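You operate a simulated robot arm through the tools that you are given. There is no shell and no other tool.

Carry out the task below with a simulated robot arm. There is one attempt and no reset: what you move stays moved.

JOB
Tip the scoop's pellets back into their sack, then shut and clip the green and white sacks.
Fine: the white scoop goes back where it lay. Set down upright: white scoop.
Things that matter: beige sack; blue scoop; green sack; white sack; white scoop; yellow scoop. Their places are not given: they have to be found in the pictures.

The check looks at the end state, three seconds after you hand in, the way a careful person would. Anything else that was tipped, shoved, dropped, spilled or broken makes it a failure.

ROBOT AND FRAMES
A 7-joint arm with a two-finger parallel gripper, fixed in place. Base frame: the origin is at the foot of the arm, x ahead of it, y to its left, z up; the work surface is at about z = 0.64. Lengths are in m, angles in rad, forces in N, time in s.
With the tool pointing down near the work surface it reaches from about 0.22 to 0.66 m from the base axis. Its first joint turns from -1.152 to 1.152 rad. Payload 1.57 kg.
The tool frame sits at the grasp point between the pads (the TCP): z along the fingers, y along the line on which they close. The tips reach 0.03 m beyond it. The gripper opens to 0.11 m. The fingers are 0.024 m wide and 0.012 m thick; the gripper's body (0.048 by 0.112 m) begins 0.078 m behind the TCP.
Orientation is that of the tool frame in the base frame, as a unit quaternion [w, x, y, z]. With the fingers straight down and closing along the base's y, the tool's x points along the base's -x, its y along +y and its z along -z.

CONTROLS
- The arm moves only by the tool nudge_tool. Its argument "motion" is a list of rows, each a list of 7 numbers: the shift along the base's x, y, z in m, then the turn, a rotation vector about the base's x, y, z in rad, then the opening, from 0 (shut) to 1 (fully open). In form: [[tx, ty, tz, rx, ry, rz, claw], ...]. A call has 1 to 20 rows; each row shifts and turns the commanded pose from where the row before left it. A row lasts 0.2 s, in which the tool goes at most 0.05 m and 0.15 rad; a call with a longer step from one row to the next is refused whole, and so is a gripper value outside its range. Where a pose cannot be reached the arm comes as near as it can. A force on the tool above 60 N (or 10 N above the force at the start of the call, whichever is more), or a blocked arm, ends the call early, and 0.2 s more pass. Each finger travels about 0.108 m/s and halts on what it meets, pressing with about 28 N; the grip force reading is that of the motor and also rises with nothing between the fingers. The clock runs only during rows and for 0.2 s after the last one: add rows that do not move to give the fingers time. The reply holds the time, the measured pose of the TCP, the force on the tool along the base axes, the opening and the grip force, in the units named above and with some noise, with the torque about the TCP (base axes, N m) and any sound that the robot's microphone picked up.
- Cameras (640 x 400 px; columns grow to the right, rows downward): "scene" is fixed at [0.1551, -0.3897, 1.3937]; the picture's right is [0.94, -0.35, 0.00], its down [-0.23, -0.63, -0.74] and it looks along [0.26, 0.69, -0.68] (base axes); focal length 317 px, centre (320, 200). "wrist" rides on the gripper at [0.07, 0.016, -0.141] in the tool frame; the picture's right is [-0.23, 0.97, 0.00], its down [-0.86, -0.20, -0.48] and it looks along [-0.47, -0.11, 0.88] (tool axes); focal length 222 px, centre (320, 200).
- capture(camera): a new picture of that camera. The clock stands still meanwhile.
- measure_at(camera, pixels): for up to 12 pixels [column, row] of the newest picture of that camera ("zoom" is the newest enlarged one), the place [x, y, z] in the base frame of the surface seen there, good to about 0.002 m, but the place of the scene camera against the robot may be out by one fixed shift of up to 0.025 m in any direction. The clock stands still meanwhile.
- inspect(camera, box): a new picture of the part [left, top, right, bottom] of that camera's present view, enlarged. The clock stands still meanwhile.
- job_done(): hands the job in; it is judged then, once.

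Open the gripper and draw the arm clear of the work before you hand the job in, unless the task says otherwise.

The tools are called after "Emit:" as a command line: name --pt "numbers of a row" for each row, then --argument value for the rest, lists and objects as JSON in quotes. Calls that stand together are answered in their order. nudge_tool: Moves the arm, as the interface text tells. Its arguments: {"type":"object","properties":{"motion":{"type":"array","items":{"type":"array","items":{"type":"number"}}}},"required":["motion"]} The other tools are called the same way: capture (camera) takes a picture; measure_at (camera, pixels) gives the place of the surface under pixels of a picture; inspect (camera, box) takes an enlarged picture of a part of a camera's view; job_done () hands the job in.

At the start:

```text
time: 0.0
eef_pos: [0.3306, -0.008, 1.1504]
tcp_rot: [0.0, -0.001, 1.0, 0.001]
wrist_force: [0.3, 0.7, 0.0]
torque: [-0.02, 0.02, 0.03]
gripper_width: 0.1099
grip_force: 0.1
```

scene: 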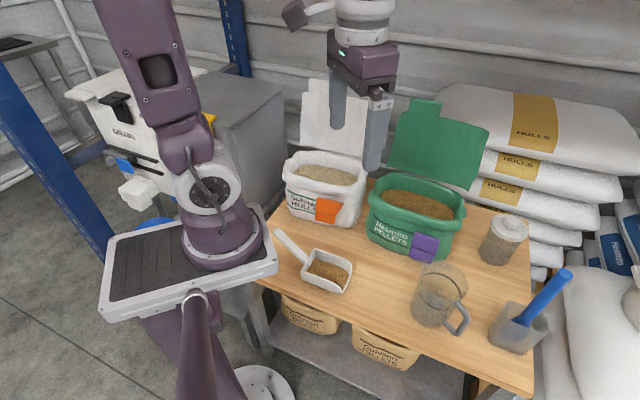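
wrist: 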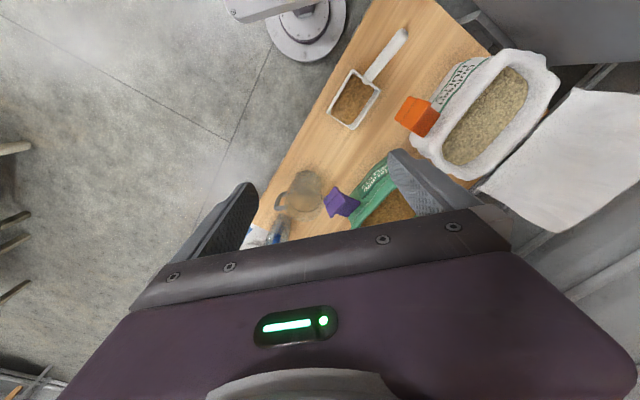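

The scene shows a white scoop with brown pellets near (325,270), a white sack at (325,190), a green sack at (415,220), with orange and purple clips on their fronts. I'll enlarge parts of the view to read the labels.

Emit:
inspect --camera "scene" --box '[260, 70, 500, 220]'

Emit:
inspect --camera "scene" --box '[260, 180, 500, 330]'

Emit:
inspect --camera "scene" --box '[380, 200, 620, 350]'

Emit:
inspect --camera "scene" --box '[240, 250, 480, 400]'

```text
2.67 times, centred on (380, 145) of scene
```

zoom: 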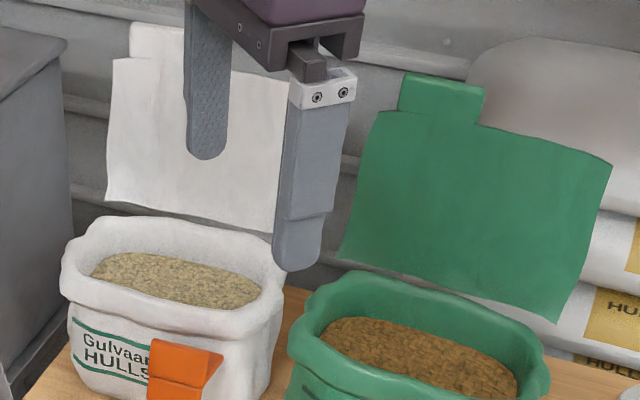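

```text
2.67 times, centred on (380, 255) of scene
```

zoom: 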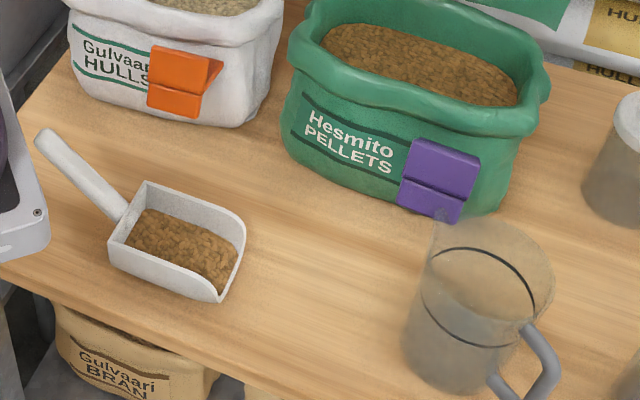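

```text
2.67 times, centred on (500, 275) of scene
```

zoom: 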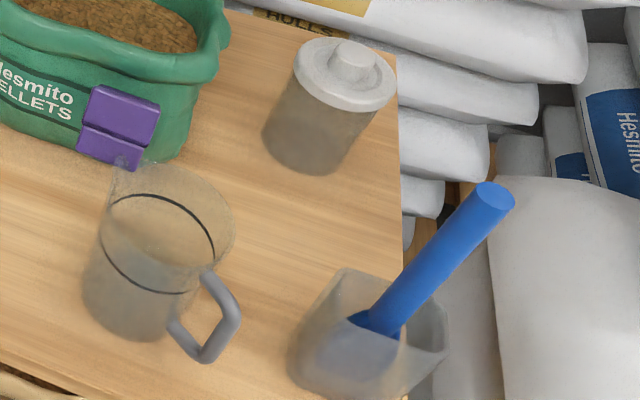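

```text
2.67 times, centred on (360, 325) of scene
```

zoom: 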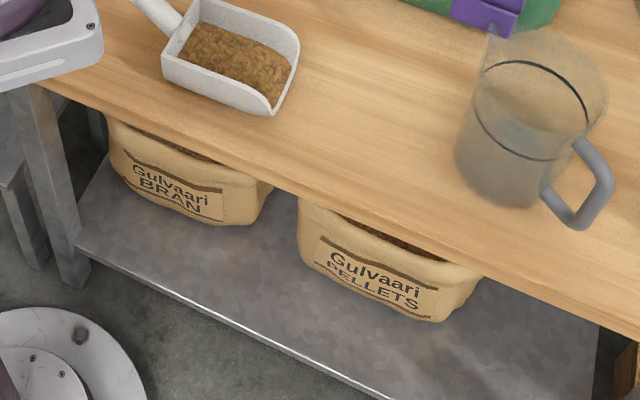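

The scoop holds coarse brown granules. There is a green "Hesmito PELLETS" sack and a beige "Gulvaari PELLETS" sack below, so I'll compare contents closely and look for marks on the scoop.

Emit:
inspect --camera "scene" --box '[270, 225, 366, 300]'

Emit:
inspect --camera "scene" --box '[365, 170, 475, 240]'

Emit:
inspect --camera "scene" --box '[340, 310, 440, 375]'

Emit:
inspect --camera "scene" --box '[60, 60, 300, 210]'

Emit:
inspect --camera "wrist" --box '[300, 0, 460, 130]'

Emit:
inspect --camera "wrist" --box '[380, 40, 580, 240]'

```text
5.33 times, centred on (318, 262) of scene
```

zoom: 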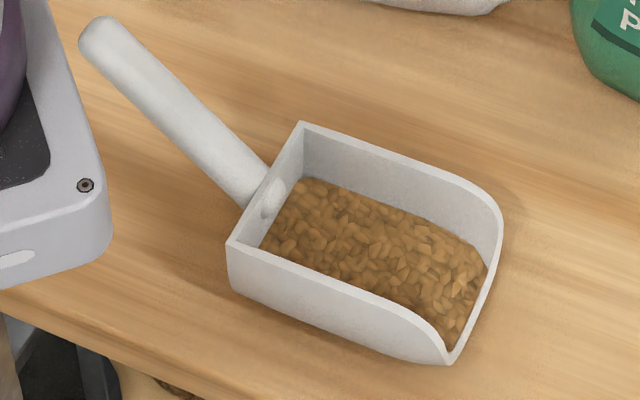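

```text
5.71 times, centred on (420, 205) of scene
```

zoom: 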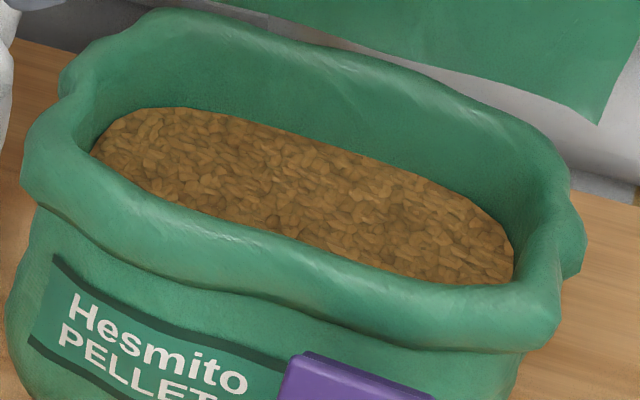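

```text
6.15 times, centred on (390, 342) of scene
```

zoom: 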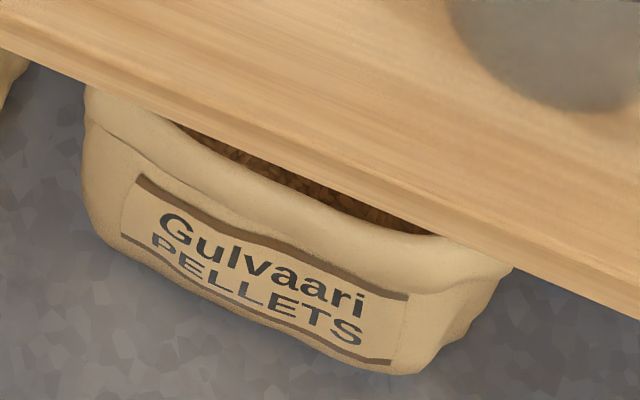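

```text
2.67 times, centred on (180, 135) of scene
```

zoom: 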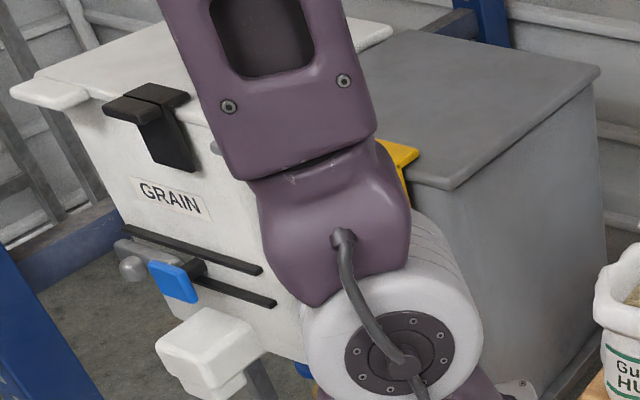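

```text
3.08 times, centred on (380, 65) of wrist
```

zoom: 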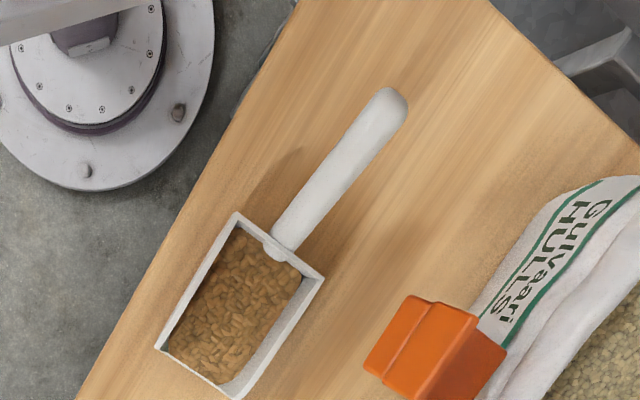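

```text
2.00 times, centred on (480, 140) of wrist
```

zoom: 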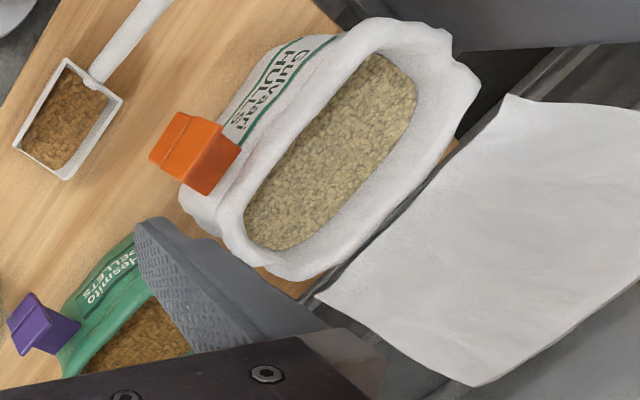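

The scoop's contents match the green Hesmito sack (same light brown pellets; the beige one is darker). Now I'll measure the scoop, the sack rims, lids and clips from both cameras so the scene shift can be found.

Emit:
capture --camera "scene"

Emit:
capture --camera "wrist"

Emit:
measure_at --camera "scene" --pixels '[[278, 233], [298, 252], [316, 249], [304, 268], [353, 264], [345, 290], [330, 272], [290, 285], [370, 265], [310, 217], [280, 215], [327, 205]]'

Emit:
measure_at --camera "wrist" --pixels '[[402, 33], [368, 78], [354, 71], [379, 91], [329, 110], [355, 128], [355, 100], [310, 130], [380, 130], [416, 110], [490, 110], [540, 60]]'

Emit:
measure_at --camera "scene" --pixels '[[285, 165], [365, 175], [300, 155], [355, 165], [325, 176], [330, 188], [303, 82], [303, 145], [362, 158], [367, 105], [322, 210], [337, 207]]'

Emit:
measure_at --camera "scene" --pixels '[[372, 195], [465, 220], [385, 180], [455, 208], [420, 205], [418, 222], [412, 105], [440, 105], [485, 130], [395, 165], [468, 188], [427, 240]]'

```text
taken
```

scene: 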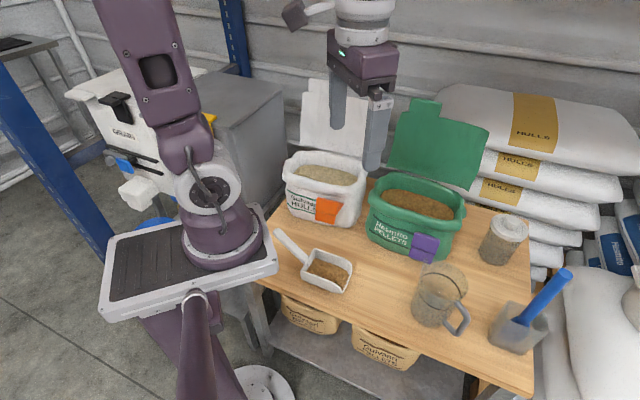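

```text
taken
```

wrist: 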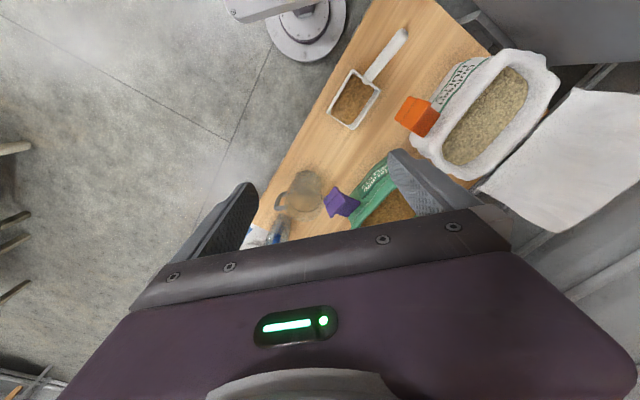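

```text
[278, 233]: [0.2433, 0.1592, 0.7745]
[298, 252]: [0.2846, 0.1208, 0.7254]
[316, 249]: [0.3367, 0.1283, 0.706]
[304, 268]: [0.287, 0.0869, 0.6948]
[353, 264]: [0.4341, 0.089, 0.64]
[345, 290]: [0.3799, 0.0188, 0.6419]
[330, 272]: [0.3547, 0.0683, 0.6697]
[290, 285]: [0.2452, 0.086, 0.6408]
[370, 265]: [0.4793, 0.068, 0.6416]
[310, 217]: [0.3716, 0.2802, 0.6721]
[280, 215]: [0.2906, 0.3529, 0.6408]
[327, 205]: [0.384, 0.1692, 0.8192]
```

```text
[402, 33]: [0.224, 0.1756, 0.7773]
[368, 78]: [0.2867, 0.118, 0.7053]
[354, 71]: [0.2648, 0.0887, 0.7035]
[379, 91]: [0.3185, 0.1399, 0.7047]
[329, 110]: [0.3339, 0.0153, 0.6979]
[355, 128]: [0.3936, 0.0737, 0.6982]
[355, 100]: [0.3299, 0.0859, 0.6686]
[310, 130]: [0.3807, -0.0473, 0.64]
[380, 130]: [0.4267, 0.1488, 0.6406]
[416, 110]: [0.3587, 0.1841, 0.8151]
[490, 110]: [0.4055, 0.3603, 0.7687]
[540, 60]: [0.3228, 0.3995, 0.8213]
```

```text
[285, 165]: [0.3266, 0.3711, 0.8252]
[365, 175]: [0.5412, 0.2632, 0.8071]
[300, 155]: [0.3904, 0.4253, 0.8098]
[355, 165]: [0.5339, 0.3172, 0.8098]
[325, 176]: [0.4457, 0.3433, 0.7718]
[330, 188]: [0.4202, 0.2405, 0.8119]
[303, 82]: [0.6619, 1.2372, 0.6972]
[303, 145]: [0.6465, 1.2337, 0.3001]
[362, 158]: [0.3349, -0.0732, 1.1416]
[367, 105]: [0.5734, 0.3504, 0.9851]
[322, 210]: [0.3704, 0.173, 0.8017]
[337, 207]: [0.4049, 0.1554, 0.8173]
```

```text
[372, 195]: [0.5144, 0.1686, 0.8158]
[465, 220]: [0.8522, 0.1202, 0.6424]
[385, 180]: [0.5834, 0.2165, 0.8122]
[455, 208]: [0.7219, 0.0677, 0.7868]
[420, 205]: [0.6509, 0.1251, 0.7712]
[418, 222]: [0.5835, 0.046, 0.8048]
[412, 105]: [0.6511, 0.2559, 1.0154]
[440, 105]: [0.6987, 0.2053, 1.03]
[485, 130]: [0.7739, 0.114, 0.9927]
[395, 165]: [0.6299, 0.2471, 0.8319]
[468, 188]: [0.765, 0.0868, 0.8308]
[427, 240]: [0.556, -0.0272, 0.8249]
```

The scene table height agrees with the wrist's, and the rims lie near z 0.82. I'll look closer at the clips and lids to understand how they close.

Emit:
inspect --camera "scene" --box '[395, 220, 459, 260]'

Emit:
inspect --camera "scene" --box '[300, 190, 364, 230]'

Emit:
inspect --camera "wrist" --box '[300, 140, 420, 240]'

Emit:
inspect --camera "scene" --box '[380, 85, 508, 165]'

Emit:
inspect --camera "wrist" --box '[380, 80, 476, 140]'

```text
10.00 times, centred on (427, 240) of scene
```

zoom: 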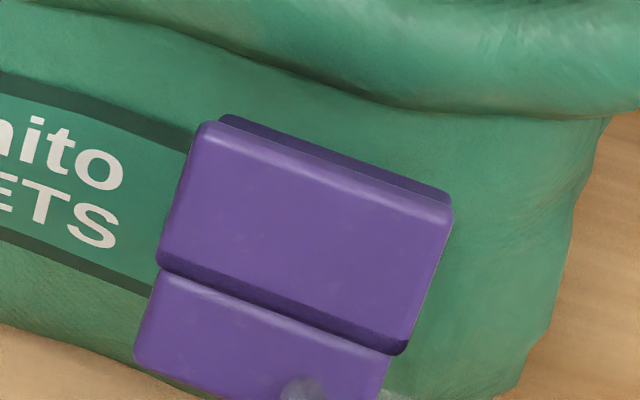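

```text
10.00 times, centred on (332, 210) of scene
```

zoom: 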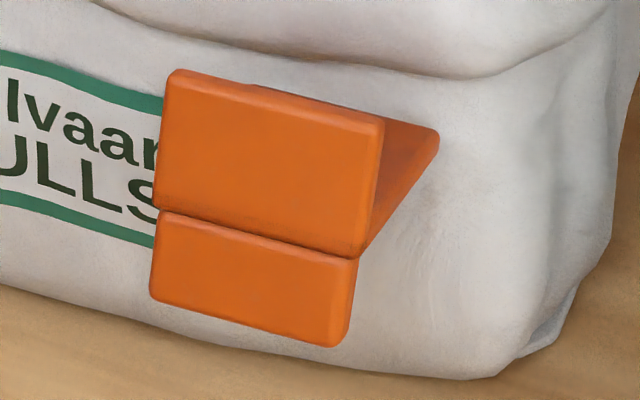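

```text
4.00 times, centred on (360, 190) of wrist
```

zoom: 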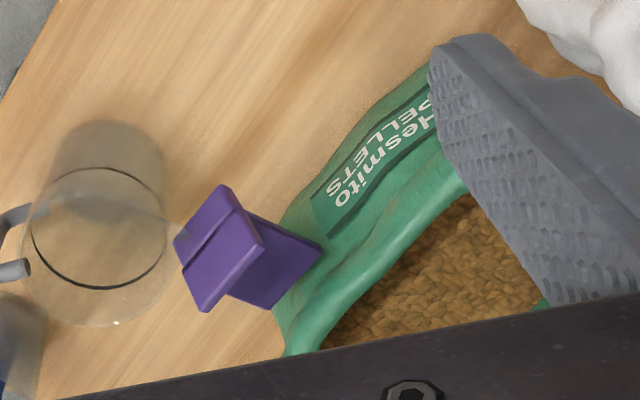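

```text
5.00 times, centred on (444, 125) of scene
```

zoom: 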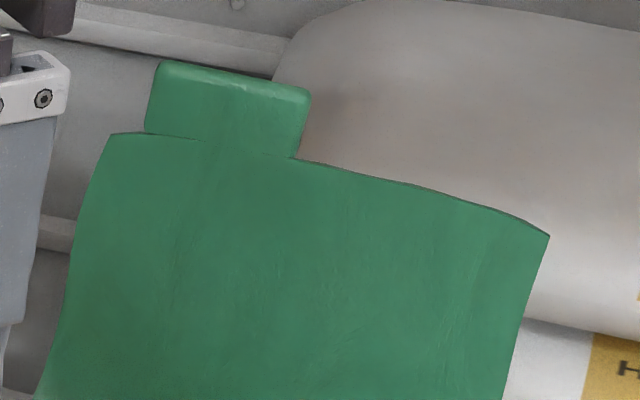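

```text
6.67 times, centred on (428, 110) of wrist
```

zoom: 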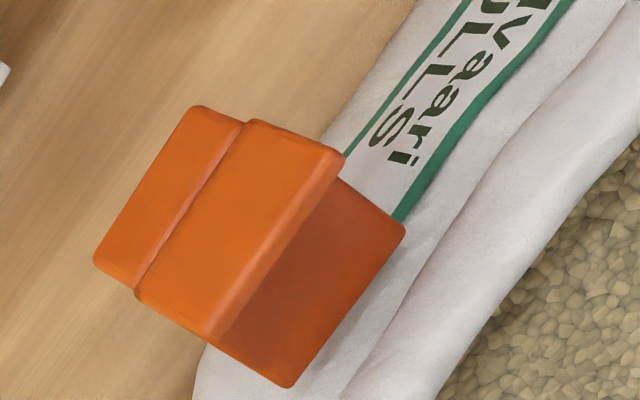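

The clips are V-shaped jaws hanging open on the sack fronts, and the lids stand up behind with a tab on their upper edge. I'll swing the wrist (turn about +z ~53°) to look at the green sack's front from above with the wrist camera.

Emit:
nudge_tool --pt "0.012 -0.006 0.007 0 0 0.132 1" --pt "0.012 -0.006 0.007 0 0 0.132 1" --pt "0.012 -0.006 0.007 0 0 0.132 1" --pt "0.012 -0.006 0.007 0 0 0.132 1" --pt "0.012 -0.006 0.007 0 0 0.132 1" --pt "0.012 -0.006 0.007 0 0 0.132 1" --pt "0.012 -0.006 0.007 0 0 0.132 1"

Emit:
capture --camera "wrist"

Emit:
capture --camera "scene"

```text
time: 1.6
eef_pos: [0.415, -0.0495, 1.1989]
tcp_rot: [0.0, -0.446, 0.895, 0.0]
wrist_force: [-0.3, 0.9, -0.2]
torque: [-0.01, 0.02, -0.03]
gripper_width: 0.1099
grip_force: 0.1
```

```text
taken
```

wrist: 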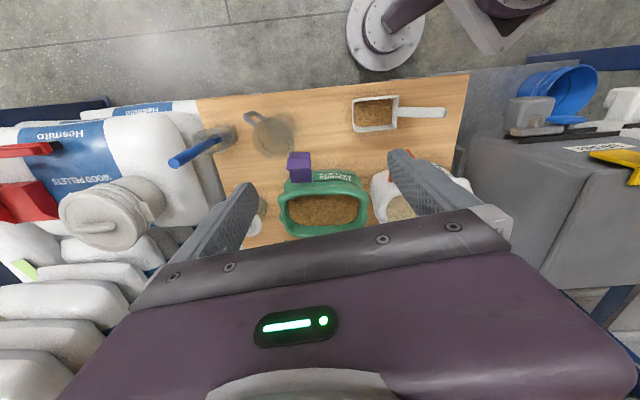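

```text
taken
```

scene: 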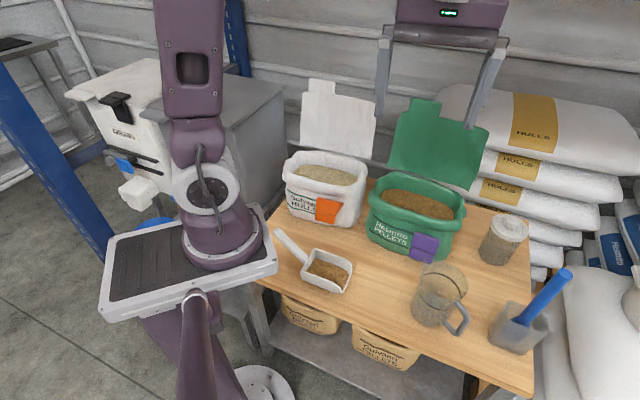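

Now both lids are fully visible in the scene view and the sack fronts in the wrist view. I'll zoom in on each in turn and measure.

Emit:
inspect --camera "wrist" --box '[265, 140, 393, 240]'

Emit:
measure_at --camera "wrist" --pixels '[[289, 153], [311, 154], [289, 161], [290, 170], [312, 170], [290, 180], [312, 181], [279, 200], [368, 195], [320, 190], [340, 182], [300, 185]]'

Emit:
measure_at --camera "scene" --pixels '[[412, 99], [438, 103], [410, 110], [437, 117], [402, 114], [488, 131], [391, 168], [474, 188], [392, 160], [450, 180], [430, 175], [430, 140]]'

Emit:
measure_at --camera "scene" --pixels '[[309, 80], [332, 84], [308, 92], [332, 94], [304, 95], [376, 106], [301, 140], [365, 158], [303, 130], [340, 148], [330, 110], [350, 130]]'

```text
4.00 times, centred on (329, 190) of wrist
```

zoom: 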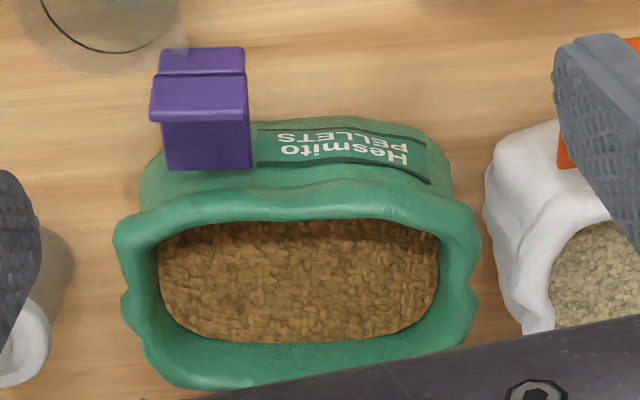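

```text
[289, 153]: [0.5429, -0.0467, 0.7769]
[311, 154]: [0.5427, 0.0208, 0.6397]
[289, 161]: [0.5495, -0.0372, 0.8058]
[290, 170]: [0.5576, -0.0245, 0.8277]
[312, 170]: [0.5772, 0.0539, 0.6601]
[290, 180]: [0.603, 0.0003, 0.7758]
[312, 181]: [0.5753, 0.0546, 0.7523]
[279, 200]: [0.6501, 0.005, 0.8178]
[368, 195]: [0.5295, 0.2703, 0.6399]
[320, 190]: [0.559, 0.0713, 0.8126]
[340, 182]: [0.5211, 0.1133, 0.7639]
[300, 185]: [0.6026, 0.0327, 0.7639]
```

```text
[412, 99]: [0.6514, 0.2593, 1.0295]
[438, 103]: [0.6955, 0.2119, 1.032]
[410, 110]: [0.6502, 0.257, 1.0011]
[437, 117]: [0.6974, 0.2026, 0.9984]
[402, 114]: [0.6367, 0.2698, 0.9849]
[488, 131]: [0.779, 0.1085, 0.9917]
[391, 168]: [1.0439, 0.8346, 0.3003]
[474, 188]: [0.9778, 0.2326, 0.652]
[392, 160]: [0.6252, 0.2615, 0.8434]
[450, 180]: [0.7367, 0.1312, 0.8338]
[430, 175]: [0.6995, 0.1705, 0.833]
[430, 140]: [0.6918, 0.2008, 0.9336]
```

```text
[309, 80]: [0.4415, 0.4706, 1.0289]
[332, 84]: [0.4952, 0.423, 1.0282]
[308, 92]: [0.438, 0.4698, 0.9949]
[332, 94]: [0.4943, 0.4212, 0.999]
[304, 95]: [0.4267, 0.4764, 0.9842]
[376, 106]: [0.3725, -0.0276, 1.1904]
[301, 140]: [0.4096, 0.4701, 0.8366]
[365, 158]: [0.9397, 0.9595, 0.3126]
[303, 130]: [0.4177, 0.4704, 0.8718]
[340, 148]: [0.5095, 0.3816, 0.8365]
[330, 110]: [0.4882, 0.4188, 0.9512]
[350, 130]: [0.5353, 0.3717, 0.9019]
```

I'll measure matching features (purple clip jaw corners, scoop corners) in both cameras' zooms to fix the scene-camera shift.

Emit:
inspect --camera "wrist" --box '[280, 145, 328, 175]'

Emit:
measure_at --camera "zoom" --pixels '[[120, 200], [240, 200], [180, 150], [180, 215], [180, 260], [180, 60], [180, 90], [130, 320], [260, 320], [180, 330]]'

Emit:
inspect --camera "scene" --box '[395, 220, 459, 260]'

Emit:
measure_at --camera "zoom" --pixels '[[205, 130], [445, 212], [165, 260], [400, 345], [325, 165], [300, 230], [285, 300], [270, 325], [250, 370], [330, 152], [150, 350], [382, 390]]'

```text
13.33 times, centred on (304, 160) of wrist
```

zoom: 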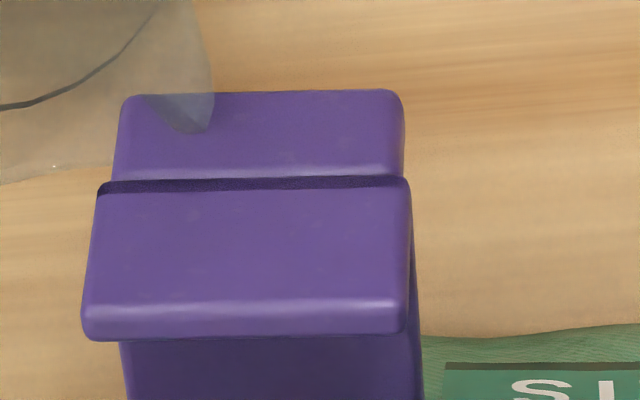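

```text
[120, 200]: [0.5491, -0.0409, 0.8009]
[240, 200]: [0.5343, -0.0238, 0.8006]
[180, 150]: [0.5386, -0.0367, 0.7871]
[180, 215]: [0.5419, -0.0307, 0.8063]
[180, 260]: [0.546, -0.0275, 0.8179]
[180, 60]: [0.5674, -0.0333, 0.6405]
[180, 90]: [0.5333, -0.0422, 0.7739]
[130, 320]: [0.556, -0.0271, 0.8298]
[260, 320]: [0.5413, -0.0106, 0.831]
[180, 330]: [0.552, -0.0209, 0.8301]
```

```text
10.00 times, centred on (427, 240) of scene
```

zoom: 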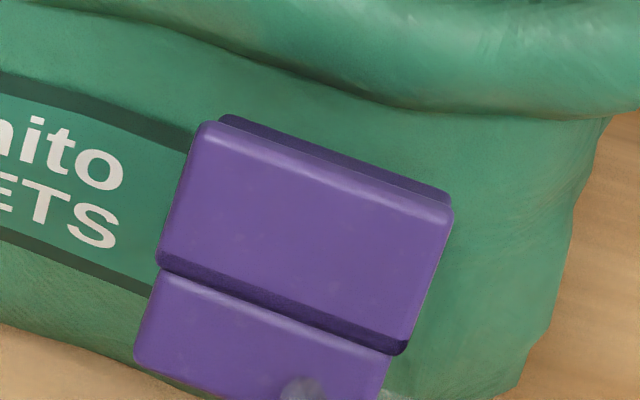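

```text
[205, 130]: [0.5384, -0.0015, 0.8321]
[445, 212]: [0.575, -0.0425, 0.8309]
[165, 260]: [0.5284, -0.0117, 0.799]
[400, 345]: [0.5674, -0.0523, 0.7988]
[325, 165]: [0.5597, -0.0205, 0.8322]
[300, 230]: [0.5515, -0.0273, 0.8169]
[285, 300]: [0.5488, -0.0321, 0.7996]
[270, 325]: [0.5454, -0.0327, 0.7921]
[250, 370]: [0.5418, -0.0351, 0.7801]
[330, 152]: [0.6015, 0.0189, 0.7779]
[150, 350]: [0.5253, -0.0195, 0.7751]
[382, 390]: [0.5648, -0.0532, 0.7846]
```

From the jaw edges the scene camera is out by about (-0.014, +0.010, -0.001). Now I'll measure the scoop precisely in the wrist view around (375,113)–(447,113).

Emit:
inspect --camera "wrist" --box '[345, 85, 457, 145]'

Emit:
measure_at --camera "wrist" --pixels '[[354, 98], [396, 98], [354, 131], [396, 131], [401, 113], [410, 113], [420, 113], [430, 113], [440, 113], [445, 113], [375, 113], [399, 106]]'

Emit:
inspect --camera "scene" --box '[270, 225, 366, 300]'

Emit:
measure_at --camera "zoom" --pixels '[[302, 128], [232, 243], [496, 210], [445, 355], [90, 30], [110, 45], [150, 85], [190, 130], [230, 170], [250, 190], [380, 240], [275, 195]]'

```text
5.71 times, centred on (401, 115) of wrist
```

zoom: 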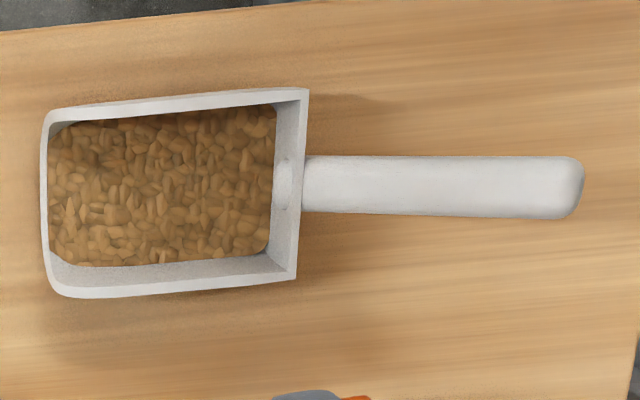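

```text
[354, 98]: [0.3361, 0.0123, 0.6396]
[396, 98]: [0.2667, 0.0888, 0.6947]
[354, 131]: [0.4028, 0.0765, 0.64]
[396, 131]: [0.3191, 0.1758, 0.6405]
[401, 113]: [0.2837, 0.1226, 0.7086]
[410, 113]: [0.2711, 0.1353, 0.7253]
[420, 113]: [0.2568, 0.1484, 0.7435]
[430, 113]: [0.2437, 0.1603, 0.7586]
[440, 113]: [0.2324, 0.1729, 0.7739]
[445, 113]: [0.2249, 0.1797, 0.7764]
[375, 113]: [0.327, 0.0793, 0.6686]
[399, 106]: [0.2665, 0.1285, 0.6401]
```

```text
5.33 times, centred on (318, 262) of scene
```

zoom: 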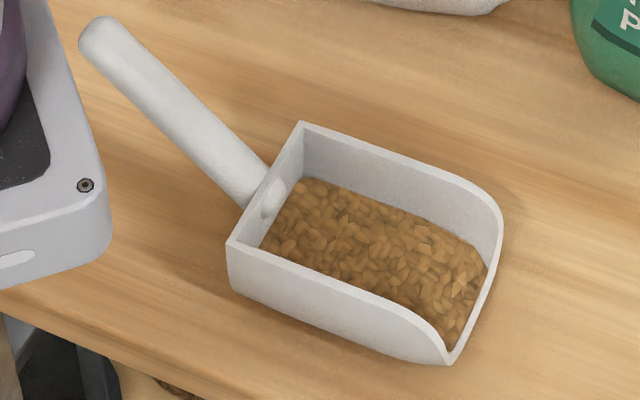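

```text
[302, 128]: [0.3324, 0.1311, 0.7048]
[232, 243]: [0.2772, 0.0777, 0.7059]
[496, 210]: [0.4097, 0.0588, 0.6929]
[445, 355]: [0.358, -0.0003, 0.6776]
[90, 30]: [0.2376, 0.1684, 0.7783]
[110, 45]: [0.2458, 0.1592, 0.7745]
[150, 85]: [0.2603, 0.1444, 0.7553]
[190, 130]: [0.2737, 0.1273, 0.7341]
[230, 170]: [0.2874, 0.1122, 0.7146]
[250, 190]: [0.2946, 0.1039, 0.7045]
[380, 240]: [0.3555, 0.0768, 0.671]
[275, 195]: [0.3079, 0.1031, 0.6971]
```

The scoop's handle rises at ~42° along (-0.70,0.71) and is ~24 mm thick, with its mid point near (0.245,0.160,0.742); the corner match confirms the scene shift. I move above the handle, turning the tool so it closes across the handle.

Emit:
nudge_tool --pt "-0.015 0.0181 -0.019 0 0 -0.1324 1" --pt "-0.015 0.0181 -0.019 0 0 -0.1324 1" --pt "-0.015 0.0181 -0.019 0 0 -0.1324 1" --pt "-0.015 0.0181 -0.019 0 0 -0.1324 1" --pt "-0.015 0.0181 -0.019 0 0 -0.1324 1" --pt "-0.015 0.0181 -0.019 0 0 -0.1324 1" --pt "-0.015 0.0181 -0.019 0 0 -0.1324 1" --pt "-0.015 0.0181 -0.019 0 0 -0.1324 1" --pt "-0.015 0.0181 -0.019 0 0 -0.1324 1" --pt "-0.015 0.0181 -0.019 0 0 -0.1324 1" --pt "-0.015 0.0181 -0.019 0 0 -0.1324 1" --pt "-0.015 0.0181 -0.019 0 0 -0.1324 1" --pt "-0.015 0.0181 -0.019 0 0 -0.1324 1" --pt "0 0 0 0 0 0 1"

Emit:
capture --camera "wrist"

Emit:
capture --camera "scene"

```text
time: 4.6
eef_pos: [0.2357, 0.195, 0.9619]
tcp_rot: [-0.001, 0.389, 0.921, -0.002]
wrist_force: [-0.1, 0.2, -0.1]
torque: [0.01, -0.02, -0.05]
gripper_width: 0.1102
grip_force: 0.0
out of reach, approached as far as the arm can: row 10, 11, 12, 13
```

```text
taken
```

wrist: 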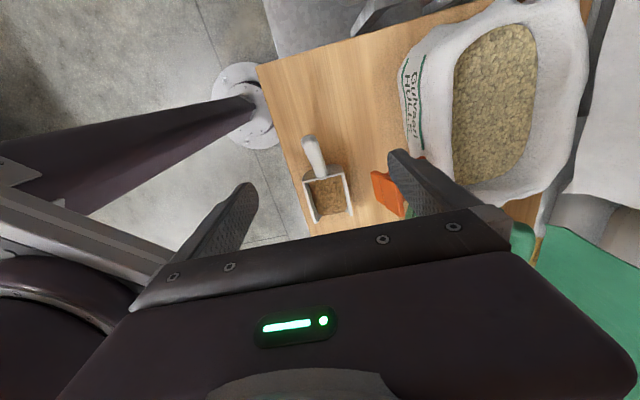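

```text
taken
```

scene: 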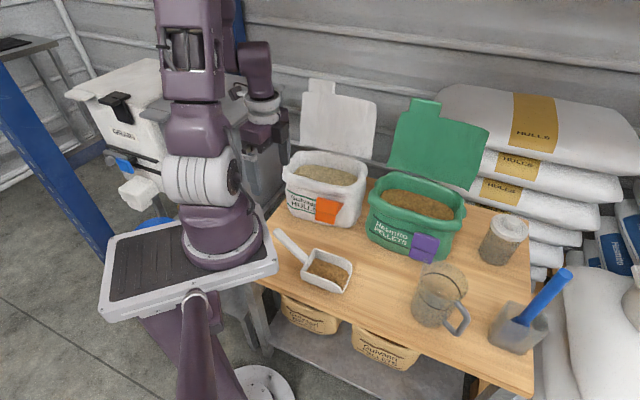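

The last rows were at the inner reach limit at that height; the tool now sits at (0.236,0.195,0.962) with the right yaw. I go lower, where the inner reach is better, while tilting the tool by 30° towards the bowl.

Emit:
nudge_tool --pt "0 0 -0.025 0 0 0 1" --pt "0 0 -0.025 0 0 0 1" --pt "0 0 -0.02 -0.0935 -0.0916 0 1" --pt "0 0 -0.015 -0.0935 -0.0916 0 1" --pt "0 0 -0.01 -0.0935 -0.0916 0 1" --pt "0 0 0 -0.0935 -0.0916 0 1" --pt "0 0 0 0 0 0 1"

Emit:
capture --camera "wrist"

```text
time: 6.2
eef_pos: [0.2883, 0.2191, 0.9316]
tcp_rot: [0.201, 0.38, 0.898, -0.099]
wrist_force: [-1.7, 0.1, -0.1]
torque: [0.02, -0.01, 0.0]
gripper_width: 0.11
grip_force: 0.1
out of reach, approached as far as the arm can: row 1, 2, 3, 4, 5, 6
```

```text
taken
```

wrist: 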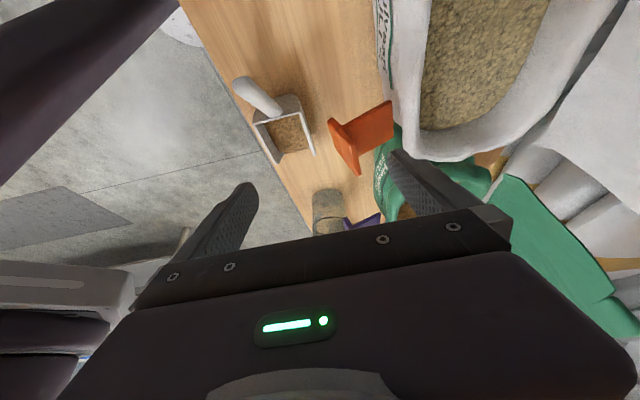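

That tilt pushes the wrist beyond its inner limit (TCP was forced out to (0.288,0.219)). I tilt back to vertical and check where the arm goes.

Emit:
nudge_tool --pt "0 0 0.01 0.0935 0.0916 0 1" --pt "0 0 0.01 0.0935 0.0916 0 1" --pt "0 0 0.0 0.0935 0.0916 0 1" --pt "0 0 0.0 0.0935 0.0916 0 1" --pt "0 0 0 0 0 0 1"

```text
time: 7.4
eef_pos: [0.2882, 0.2206, 0.9515]
tcp_rot: [-0.039, 0.388, 0.921, 0.005]
wrist_force: [-0.2, -0.1, 0.5]
torque: [-0.01, -0.02, 0.0]
gripper_width: 0.1103
grip_force: 0.0
```

The commanded pose follows the actual one after a clamp, so the next moves start from (0.288,0.221,0.952). I level the small leftover tilt and move to above the handle while descending.

Emit:
nudge_tool --pt "-0.008 -0.012 -0.02 -0.028 -0.027 0 1" --pt "-0.008 -0.012 -0.02 -0.028 -0.027 0 1" --pt "-0.008 -0.012 -0.02 0 0 0 1" --pt "-0.008 -0.012 -0.02 0 0 0 1" --pt "-0.008 -0.012 -0.02 0 0 0 1" --pt "0 0 0 0 0 0 1"

Emit:
capture --camera "wrist"

Emit:
capture --camera "scene"

```text
time: 8.8
eef_pos: [0.2464, 0.1598, 0.8522]
tcp_rot: [-0.002, 0.389, 0.921, -0.012]
wrist_force: [0.4, -0.3, 0.2]
torque: [0.0, 0.0, -0.02]
gripper_width: 0.11
grip_force: 0.0
```

```text
taken
```

wrist: 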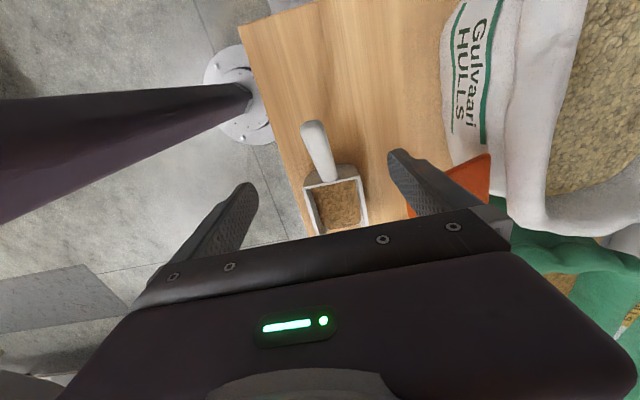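

```text
taken
```

scene: 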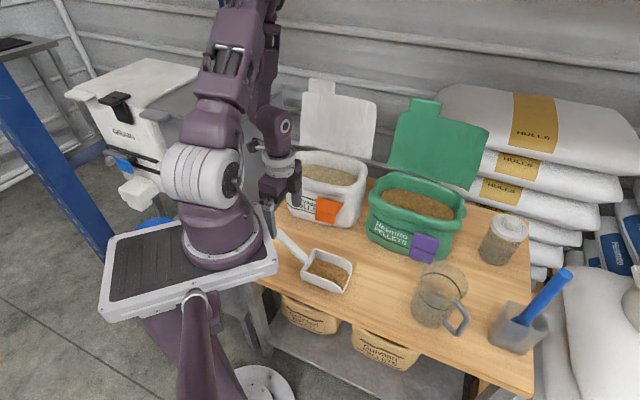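

The tool stands vertically above the handle, but for pouring it is better to have the gripper turned half a turn (so that it later tips outward over the sack). I turn it +180° about the vertical here, in clear air.

Emit:
nudge_tool --pt "0 0 0 0 0 0.149 0.8" --pt "0 0 0 0 0 0.149 0.8" --pt "0 0 0 0 0 0.149 0.8" --pt "0 0 0 0 0 0.149 0.8" --pt "0 0 0 0 0 0.149 0.8" --pt "0 0 0 0 0 0.149 0.8" --pt "0 0 0 0 0 0.149 0.8" --pt "0 0 0 0 0 0.149 0.8" --pt "0 0 0 0 0 0.149 0.8" --pt "0 0 0 0 0 0.149 0.8" --pt "0 0 0 0 0 0.149 0.8" --pt "0 0 0 0 0 0.149 0.8" --pt "0 0 0 0 0 0.149 0.8" --pt "0 0 0 0 0 0.149 0.8" --pt "0 0 0 0 0 0.149 0.8" --pt "0 0 0 0 0 0.149 0.8" --pt "0 0 0 0 0 0.149 0.8" --pt "0 0 0 0 0 0.149 0.8" --pt "0 0 0 0 0 0.149 0.8" --pt "0 0 0 0 0 0.149 0.8"

Emit:
capture --camera "wrist"

```text
time: 13.0
eef_pos: [0.2471, 0.1597, 0.8515]
tcp_rot: [-0.011, 0.888, -0.46, 0.003]
wrist_force: [-1.1, 0.2, 0.1]
torque: [-0.02, 0.01, -0.02]
gripper_width: 0.0882
grip_force: 0.0
```

```text
taken
```

wrist: 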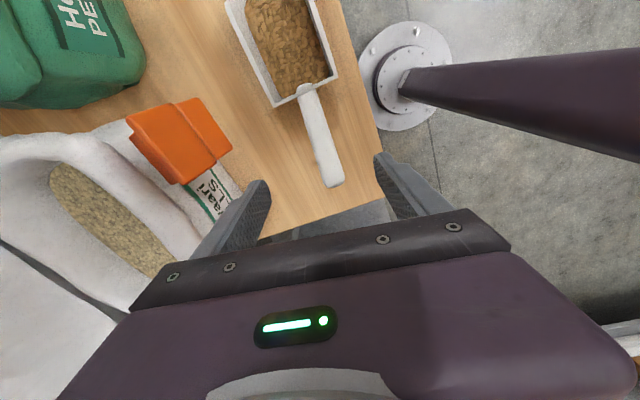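

The half turn worked. Before descending I measure the handle and bowl again from this closer wrist view (handle from (305,92) to (330,180)).

Emit:
measure_at --camera "wrist" --pixels '[[308, 100], [313, 120], [319, 140], [325, 160], [329, 178], [297, 96], [340, 76], [271, 104], [310, 140], [327, 137], [316, 161], [335, 158]]'

Emit:
nudge_tool --pt "0 0 -0.01 0 0 0.08 0.8" --pt "0 0 -0.01 0 0 0.08 0.8" --pt "0 0 -0.01 -0.0714 -0.07 0 0.8" --pt "0 0 -0.01 -0.0714 -0.07 0 0.8" --pt "0 0 0 0 0 0 0.8"

```text
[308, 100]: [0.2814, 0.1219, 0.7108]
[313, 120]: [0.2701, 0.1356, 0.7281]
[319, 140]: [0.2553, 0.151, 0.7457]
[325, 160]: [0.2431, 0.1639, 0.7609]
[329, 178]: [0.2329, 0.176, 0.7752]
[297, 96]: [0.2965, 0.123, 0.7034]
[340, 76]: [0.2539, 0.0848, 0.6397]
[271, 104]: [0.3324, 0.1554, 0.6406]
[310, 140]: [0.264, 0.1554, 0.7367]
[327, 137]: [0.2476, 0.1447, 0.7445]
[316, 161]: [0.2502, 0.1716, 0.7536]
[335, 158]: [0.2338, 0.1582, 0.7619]
```

```text
time: 14.2
eef_pos: [0.2471, 0.1602, 0.8103]
tcp_rot: [0.027, 0.917, -0.386, 0.095]
wrist_force: [0.2, -0.2, 0.3]
torque: [-0.02, 0.01, 0.02]
gripper_width: 0.0883
grip_force: 0.0
```

No reach problem with the tilt in this configuration. I add more tilt (to ~0.5 rad) and lower onto the handle centre at about (0.243,0.164,0.745).

Emit:
nudge_tool --pt "0 0 -0.005 -0.0719 -0.0695 0 0.8" --pt "-0.001 0.001 -0.01 -0.0719 -0.0695 0 0.8" --pt "-0.001 0.001 -0.01 -0.0719 -0.0695 0 0.8" --pt "-0.001 0.001 -0.01 0 0 0 0.8" --pt "-0.001 0.001 -0.01 0 0 0 0.8" --pt "0 0 0 0 0 0 0.8"

Emit:
capture --camera "wrist"

Emit:
inspect --camera "scene" --box '[230, 190, 358, 300]'

```text
time: 15.6
eef_pos: [0.2426, 0.1631, 0.7662]
tcp_rot: [0.085, 0.894, -0.374, 0.23]
wrist_force: [-0.8, -0.2, 0.3]
torque: [-0.03, -0.01, 0.01]
gripper_width: 0.0883
grip_force: 0.1
```

```text
taken
```

wrist: 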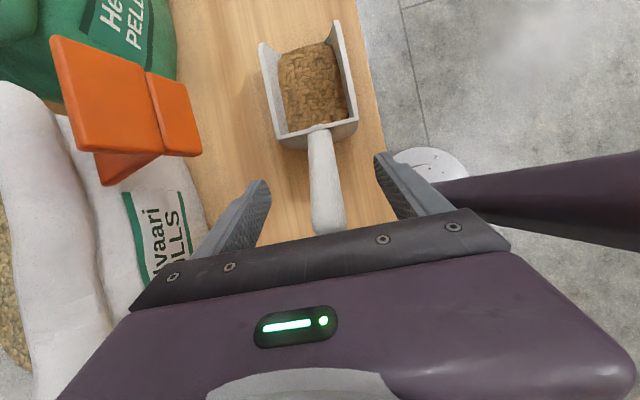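

```text
3.64 times, centred on (294, 245) of scene
```

zoom: 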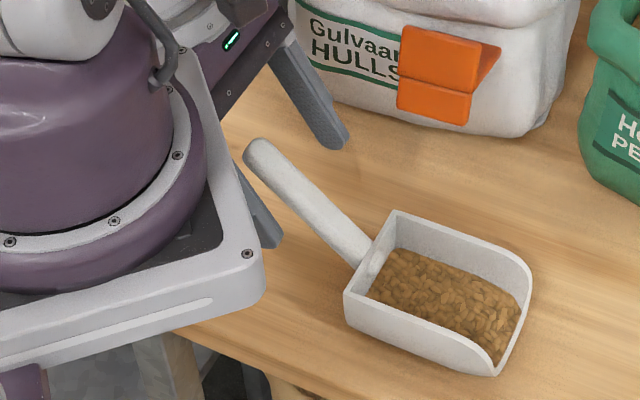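

The fingers straddle the handle evenly. I lower the last 2 cm and close.

Emit:
nudge_tool --pt "0 0 -0.01 0 0 0 0.8" --pt "0 0 -0.011 0 0 0 0.8" --pt "0 0 0 0 0 0 0.8" --pt "0 0 0 0 0 0 0.35" --pt "0 0 0 0 0 0 0.25" --pt "0 0 0 0 0 0 0" --pt "0 0 0 0 0 0 0" --pt "0 0 0 0 0 0 0"

Emit:
capture --camera "wrist"

Emit:
inspect --camera "scene" --box '[230, 190, 358, 300]'

```text
time: 17.4
eef_pos: [0.243, 0.1632, 0.7449]
tcp_rot: [0.085, 0.894, -0.374, 0.231]
wrist_force: [-1.0, -1.8, 2.9]
torque: [-0.32, 0.11, -0.13]
gripper_width: 0.0237
grip_force: 28.0
```

```text
taken
```

wrist: 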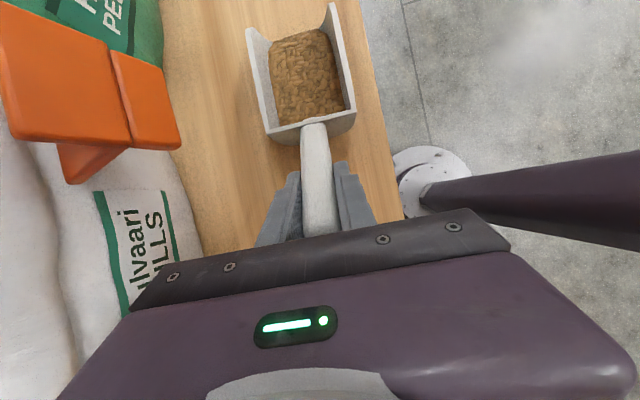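

```text
3.64 times, centred on (294, 245) of scene
```

zoom: 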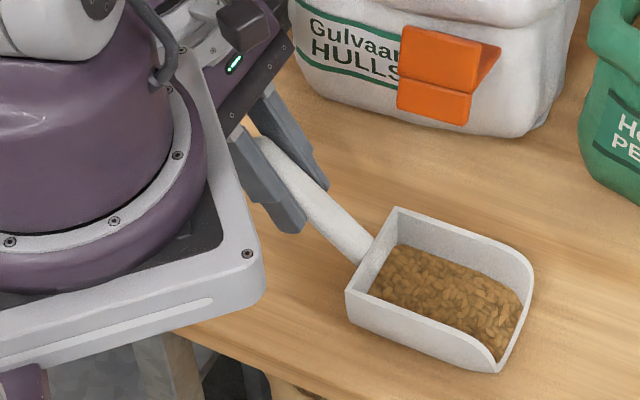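

The handle is held (width 24 mm, 28 N) at (0.243,0.163,0.745). I lift gently straight up 5 cm and check for slipping.

Emit:
nudge_tool --pt "0 0 0.005 0 0 0 0" --pt "0 0 0.01 0 0 0 0" --pt "0 0 0.01 0 0 0 0" --pt "0 0 0.01 0 0 0 0" --pt "0 0 0.01 0 0 0 0" --pt "0 0 0.005 0 0 0 0" --pt "0 0 0 0 0 0 0"

Emit:
inspect --camera "scene" --box '[230, 180, 390, 300]'

Emit:
capture --camera "wrist"

```text
time: 19.0
eef_pos: [0.2434, 0.1635, 0.7959]
tcp_rot: [0.085, 0.894, -0.374, 0.23]
wrist_force: [-0.2, 0.2, -2.4]
torque: [0.15, 0.16, 0.01]
gripper_width: 0.0238
grip_force: 28.6
```

```text
3.33 times, centred on (310, 240) of scene
```

zoom: 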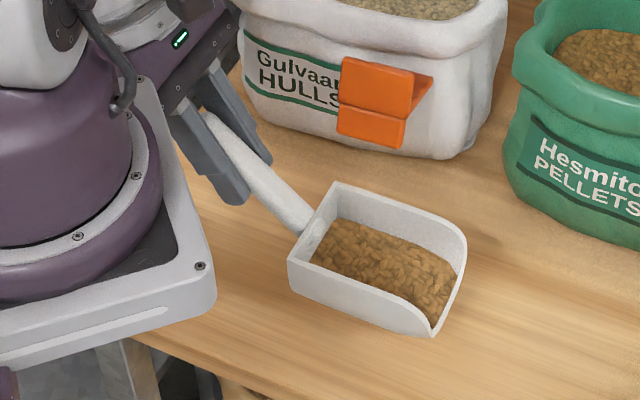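

```text
taken
```

wrist: 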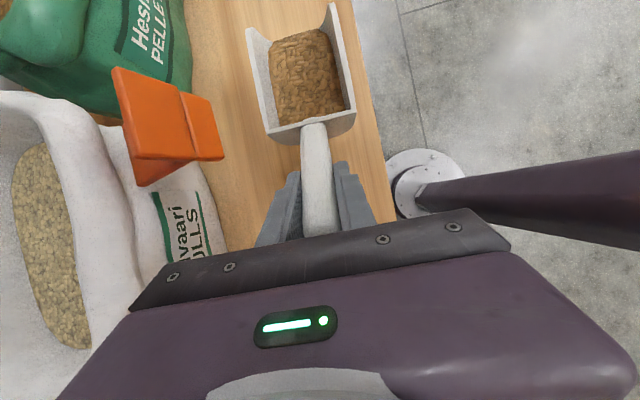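

The scoop is held firmly and unchanged in the wrist view (about 2.4 N). I raise it outward over the free table to about (0.33,0.07,0.98).

Emit:
nudge_tool --pt "0.0036 -0.0039 0.0077 0 0 0 0" --pt "0.0072 -0.0078 0.0153 0 0 0 0" --pt "0.0072 -0.0078 0.0153 0 0 0 0" --pt "0.0072 -0.0078 0.0153 0 0 0 0" --pt "0.0072 -0.0078 0.0153 0 0 0 0" --pt "0.0072 -0.0078 0.0153 0 0 0 0" --pt "0.0072 -0.0078 0.0153 0 0 0 0" --pt "0.0072 -0.0078 0.0153 0 0 0 0" --pt "0.0072 -0.0078 0.0153 0 0 0 0" --pt "0.0072 -0.0078 0.0153 0 0 0 0" --pt "0.0072 -0.0078 0.0153 0 0 0 0" --pt "0.0072 -0.0078 0.0153 0 0 0 0" --pt "0.0036 -0.0039 0.0077 0 0 0 0" --pt "0 0 0 0 0 0 0"

Emit:
capture --camera "scene"

Emit:
capture --camera "wrist"

```text
time: 22.0
eef_pos: [0.3195, 0.0701, 0.9769]
tcp_rot: [0.086, 0.894, -0.375, 0.231]
wrist_force: [-0.6, 0.5, -2.3]
torque: [0.14, 0.15, -0.01]
gripper_width: 0.0237
grip_force: 27.9
out of reach, approached as far as the arm can: row 12, 13
```

```text
taken
```

scene: 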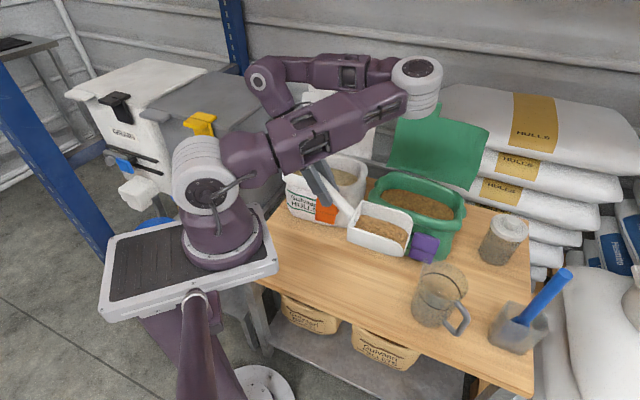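

```text
taken
```

wrist: 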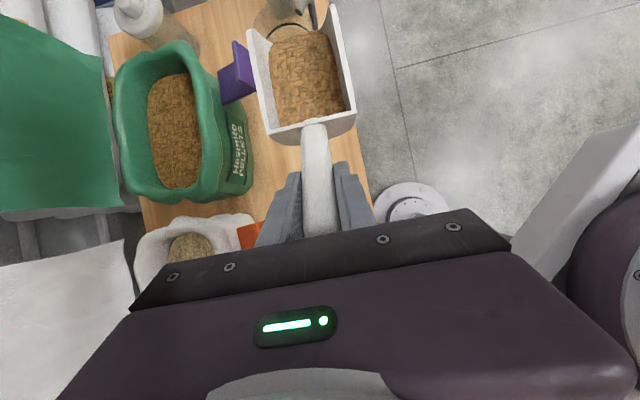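

Nothing spilled. The elbow/wrist joint hangs out near (415,85) in the scene picture; I measure where it is relative to the lids before moving outward.

Emit:
measure_at --camera "scene" --pixels '[[417, 70], [415, 100], [370, 70], [345, 75], [400, 85], [300, 120], [330, 130], [320, 165], [425, 115], [270, 80]]'

```text
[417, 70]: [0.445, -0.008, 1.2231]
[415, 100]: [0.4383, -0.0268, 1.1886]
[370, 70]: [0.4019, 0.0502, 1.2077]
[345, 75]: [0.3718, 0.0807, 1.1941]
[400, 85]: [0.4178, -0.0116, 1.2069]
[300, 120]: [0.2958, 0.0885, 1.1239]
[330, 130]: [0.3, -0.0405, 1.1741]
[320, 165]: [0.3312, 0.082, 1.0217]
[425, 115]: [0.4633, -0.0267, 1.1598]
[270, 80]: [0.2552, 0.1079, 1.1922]
```

The wrist joint is at z ≥1.15, above the lids. I move outward and yaw −33° at the same time, towards (0.45,0.14,1.02).

Emit:
nudge_tool --pt "0.008 0.0045 0.003 0 0 0 0" --pt "0.016 0.009 0.005 0 0 -0.06 0" --pt "0.016 0.009 0.005 0 0 -0.072 0" --pt "0.016 0.009 0.005 0 0 -0.072 0" --pt "0.016 0.009 0.005 0 0 -0.072 0" --pt "0.016 0.009 0.005 0 0 -0.072 0" --pt "0.016 0.009 0.005 0 0 -0.072 0" --pt "0.016 0.009 0.005 0 0 -0.072 0" --pt "0.01 0.005 0.005 0 0 -0.072 0" --pt "0 0 0 0 0 0 0"

Emit:
capture --camera "scene"

Emit:
capture --camera "wrist"

```text
time: 24.2
eef_pos: [0.364, 0.1368, 0.9996]
tcp_rot: [0.146, 0.754, -0.61, 0.198]
wrist_force: [-0.5, -0.1, -2.6]
torque: [0.26, 0.07, 0.02]
gripper_width: 0.0237
grip_force: 27.7
out of reach, approached as far as the arm can: row 1, 2, 3, 4, 5, 6, 7, 8
```

```text
taken
```

scene: 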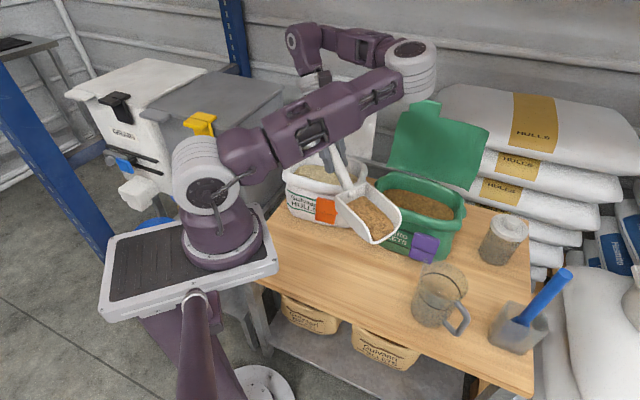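

```text
taken
```

wrist: 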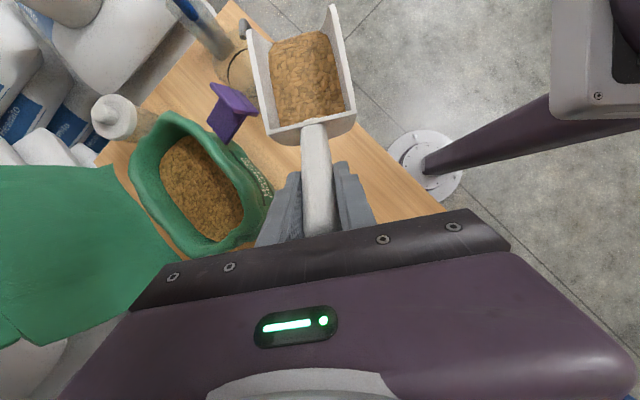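

The clamp slowed the motion but the scoop is level and full; yaw is now right (tilt still 28°). I try plain outward moves now to see what the arm allows.

Emit:
nudge_tool --pt "0.01 0.003 0.004 0 0 0 0" --pt "0.015 0.004 0.004 0 0 0 0" --pt "0.015 0.004 0.004 0 0 0 0" --pt "0 0 0 0 0 0 0"

```text
time: 25.2
eef_pos: [0.3636, 0.1383, 0.9998]
tcp_rot: [0.145, 0.754, -0.609, 0.198]
wrist_force: [-1.1, 0.3, -2.5]
torque: [0.22, 0.04, 0.03]
gripper_width: 0.0239
grip_force: 28.0
out of reach, approached as far as the arm can: row 1, 2, 3
```

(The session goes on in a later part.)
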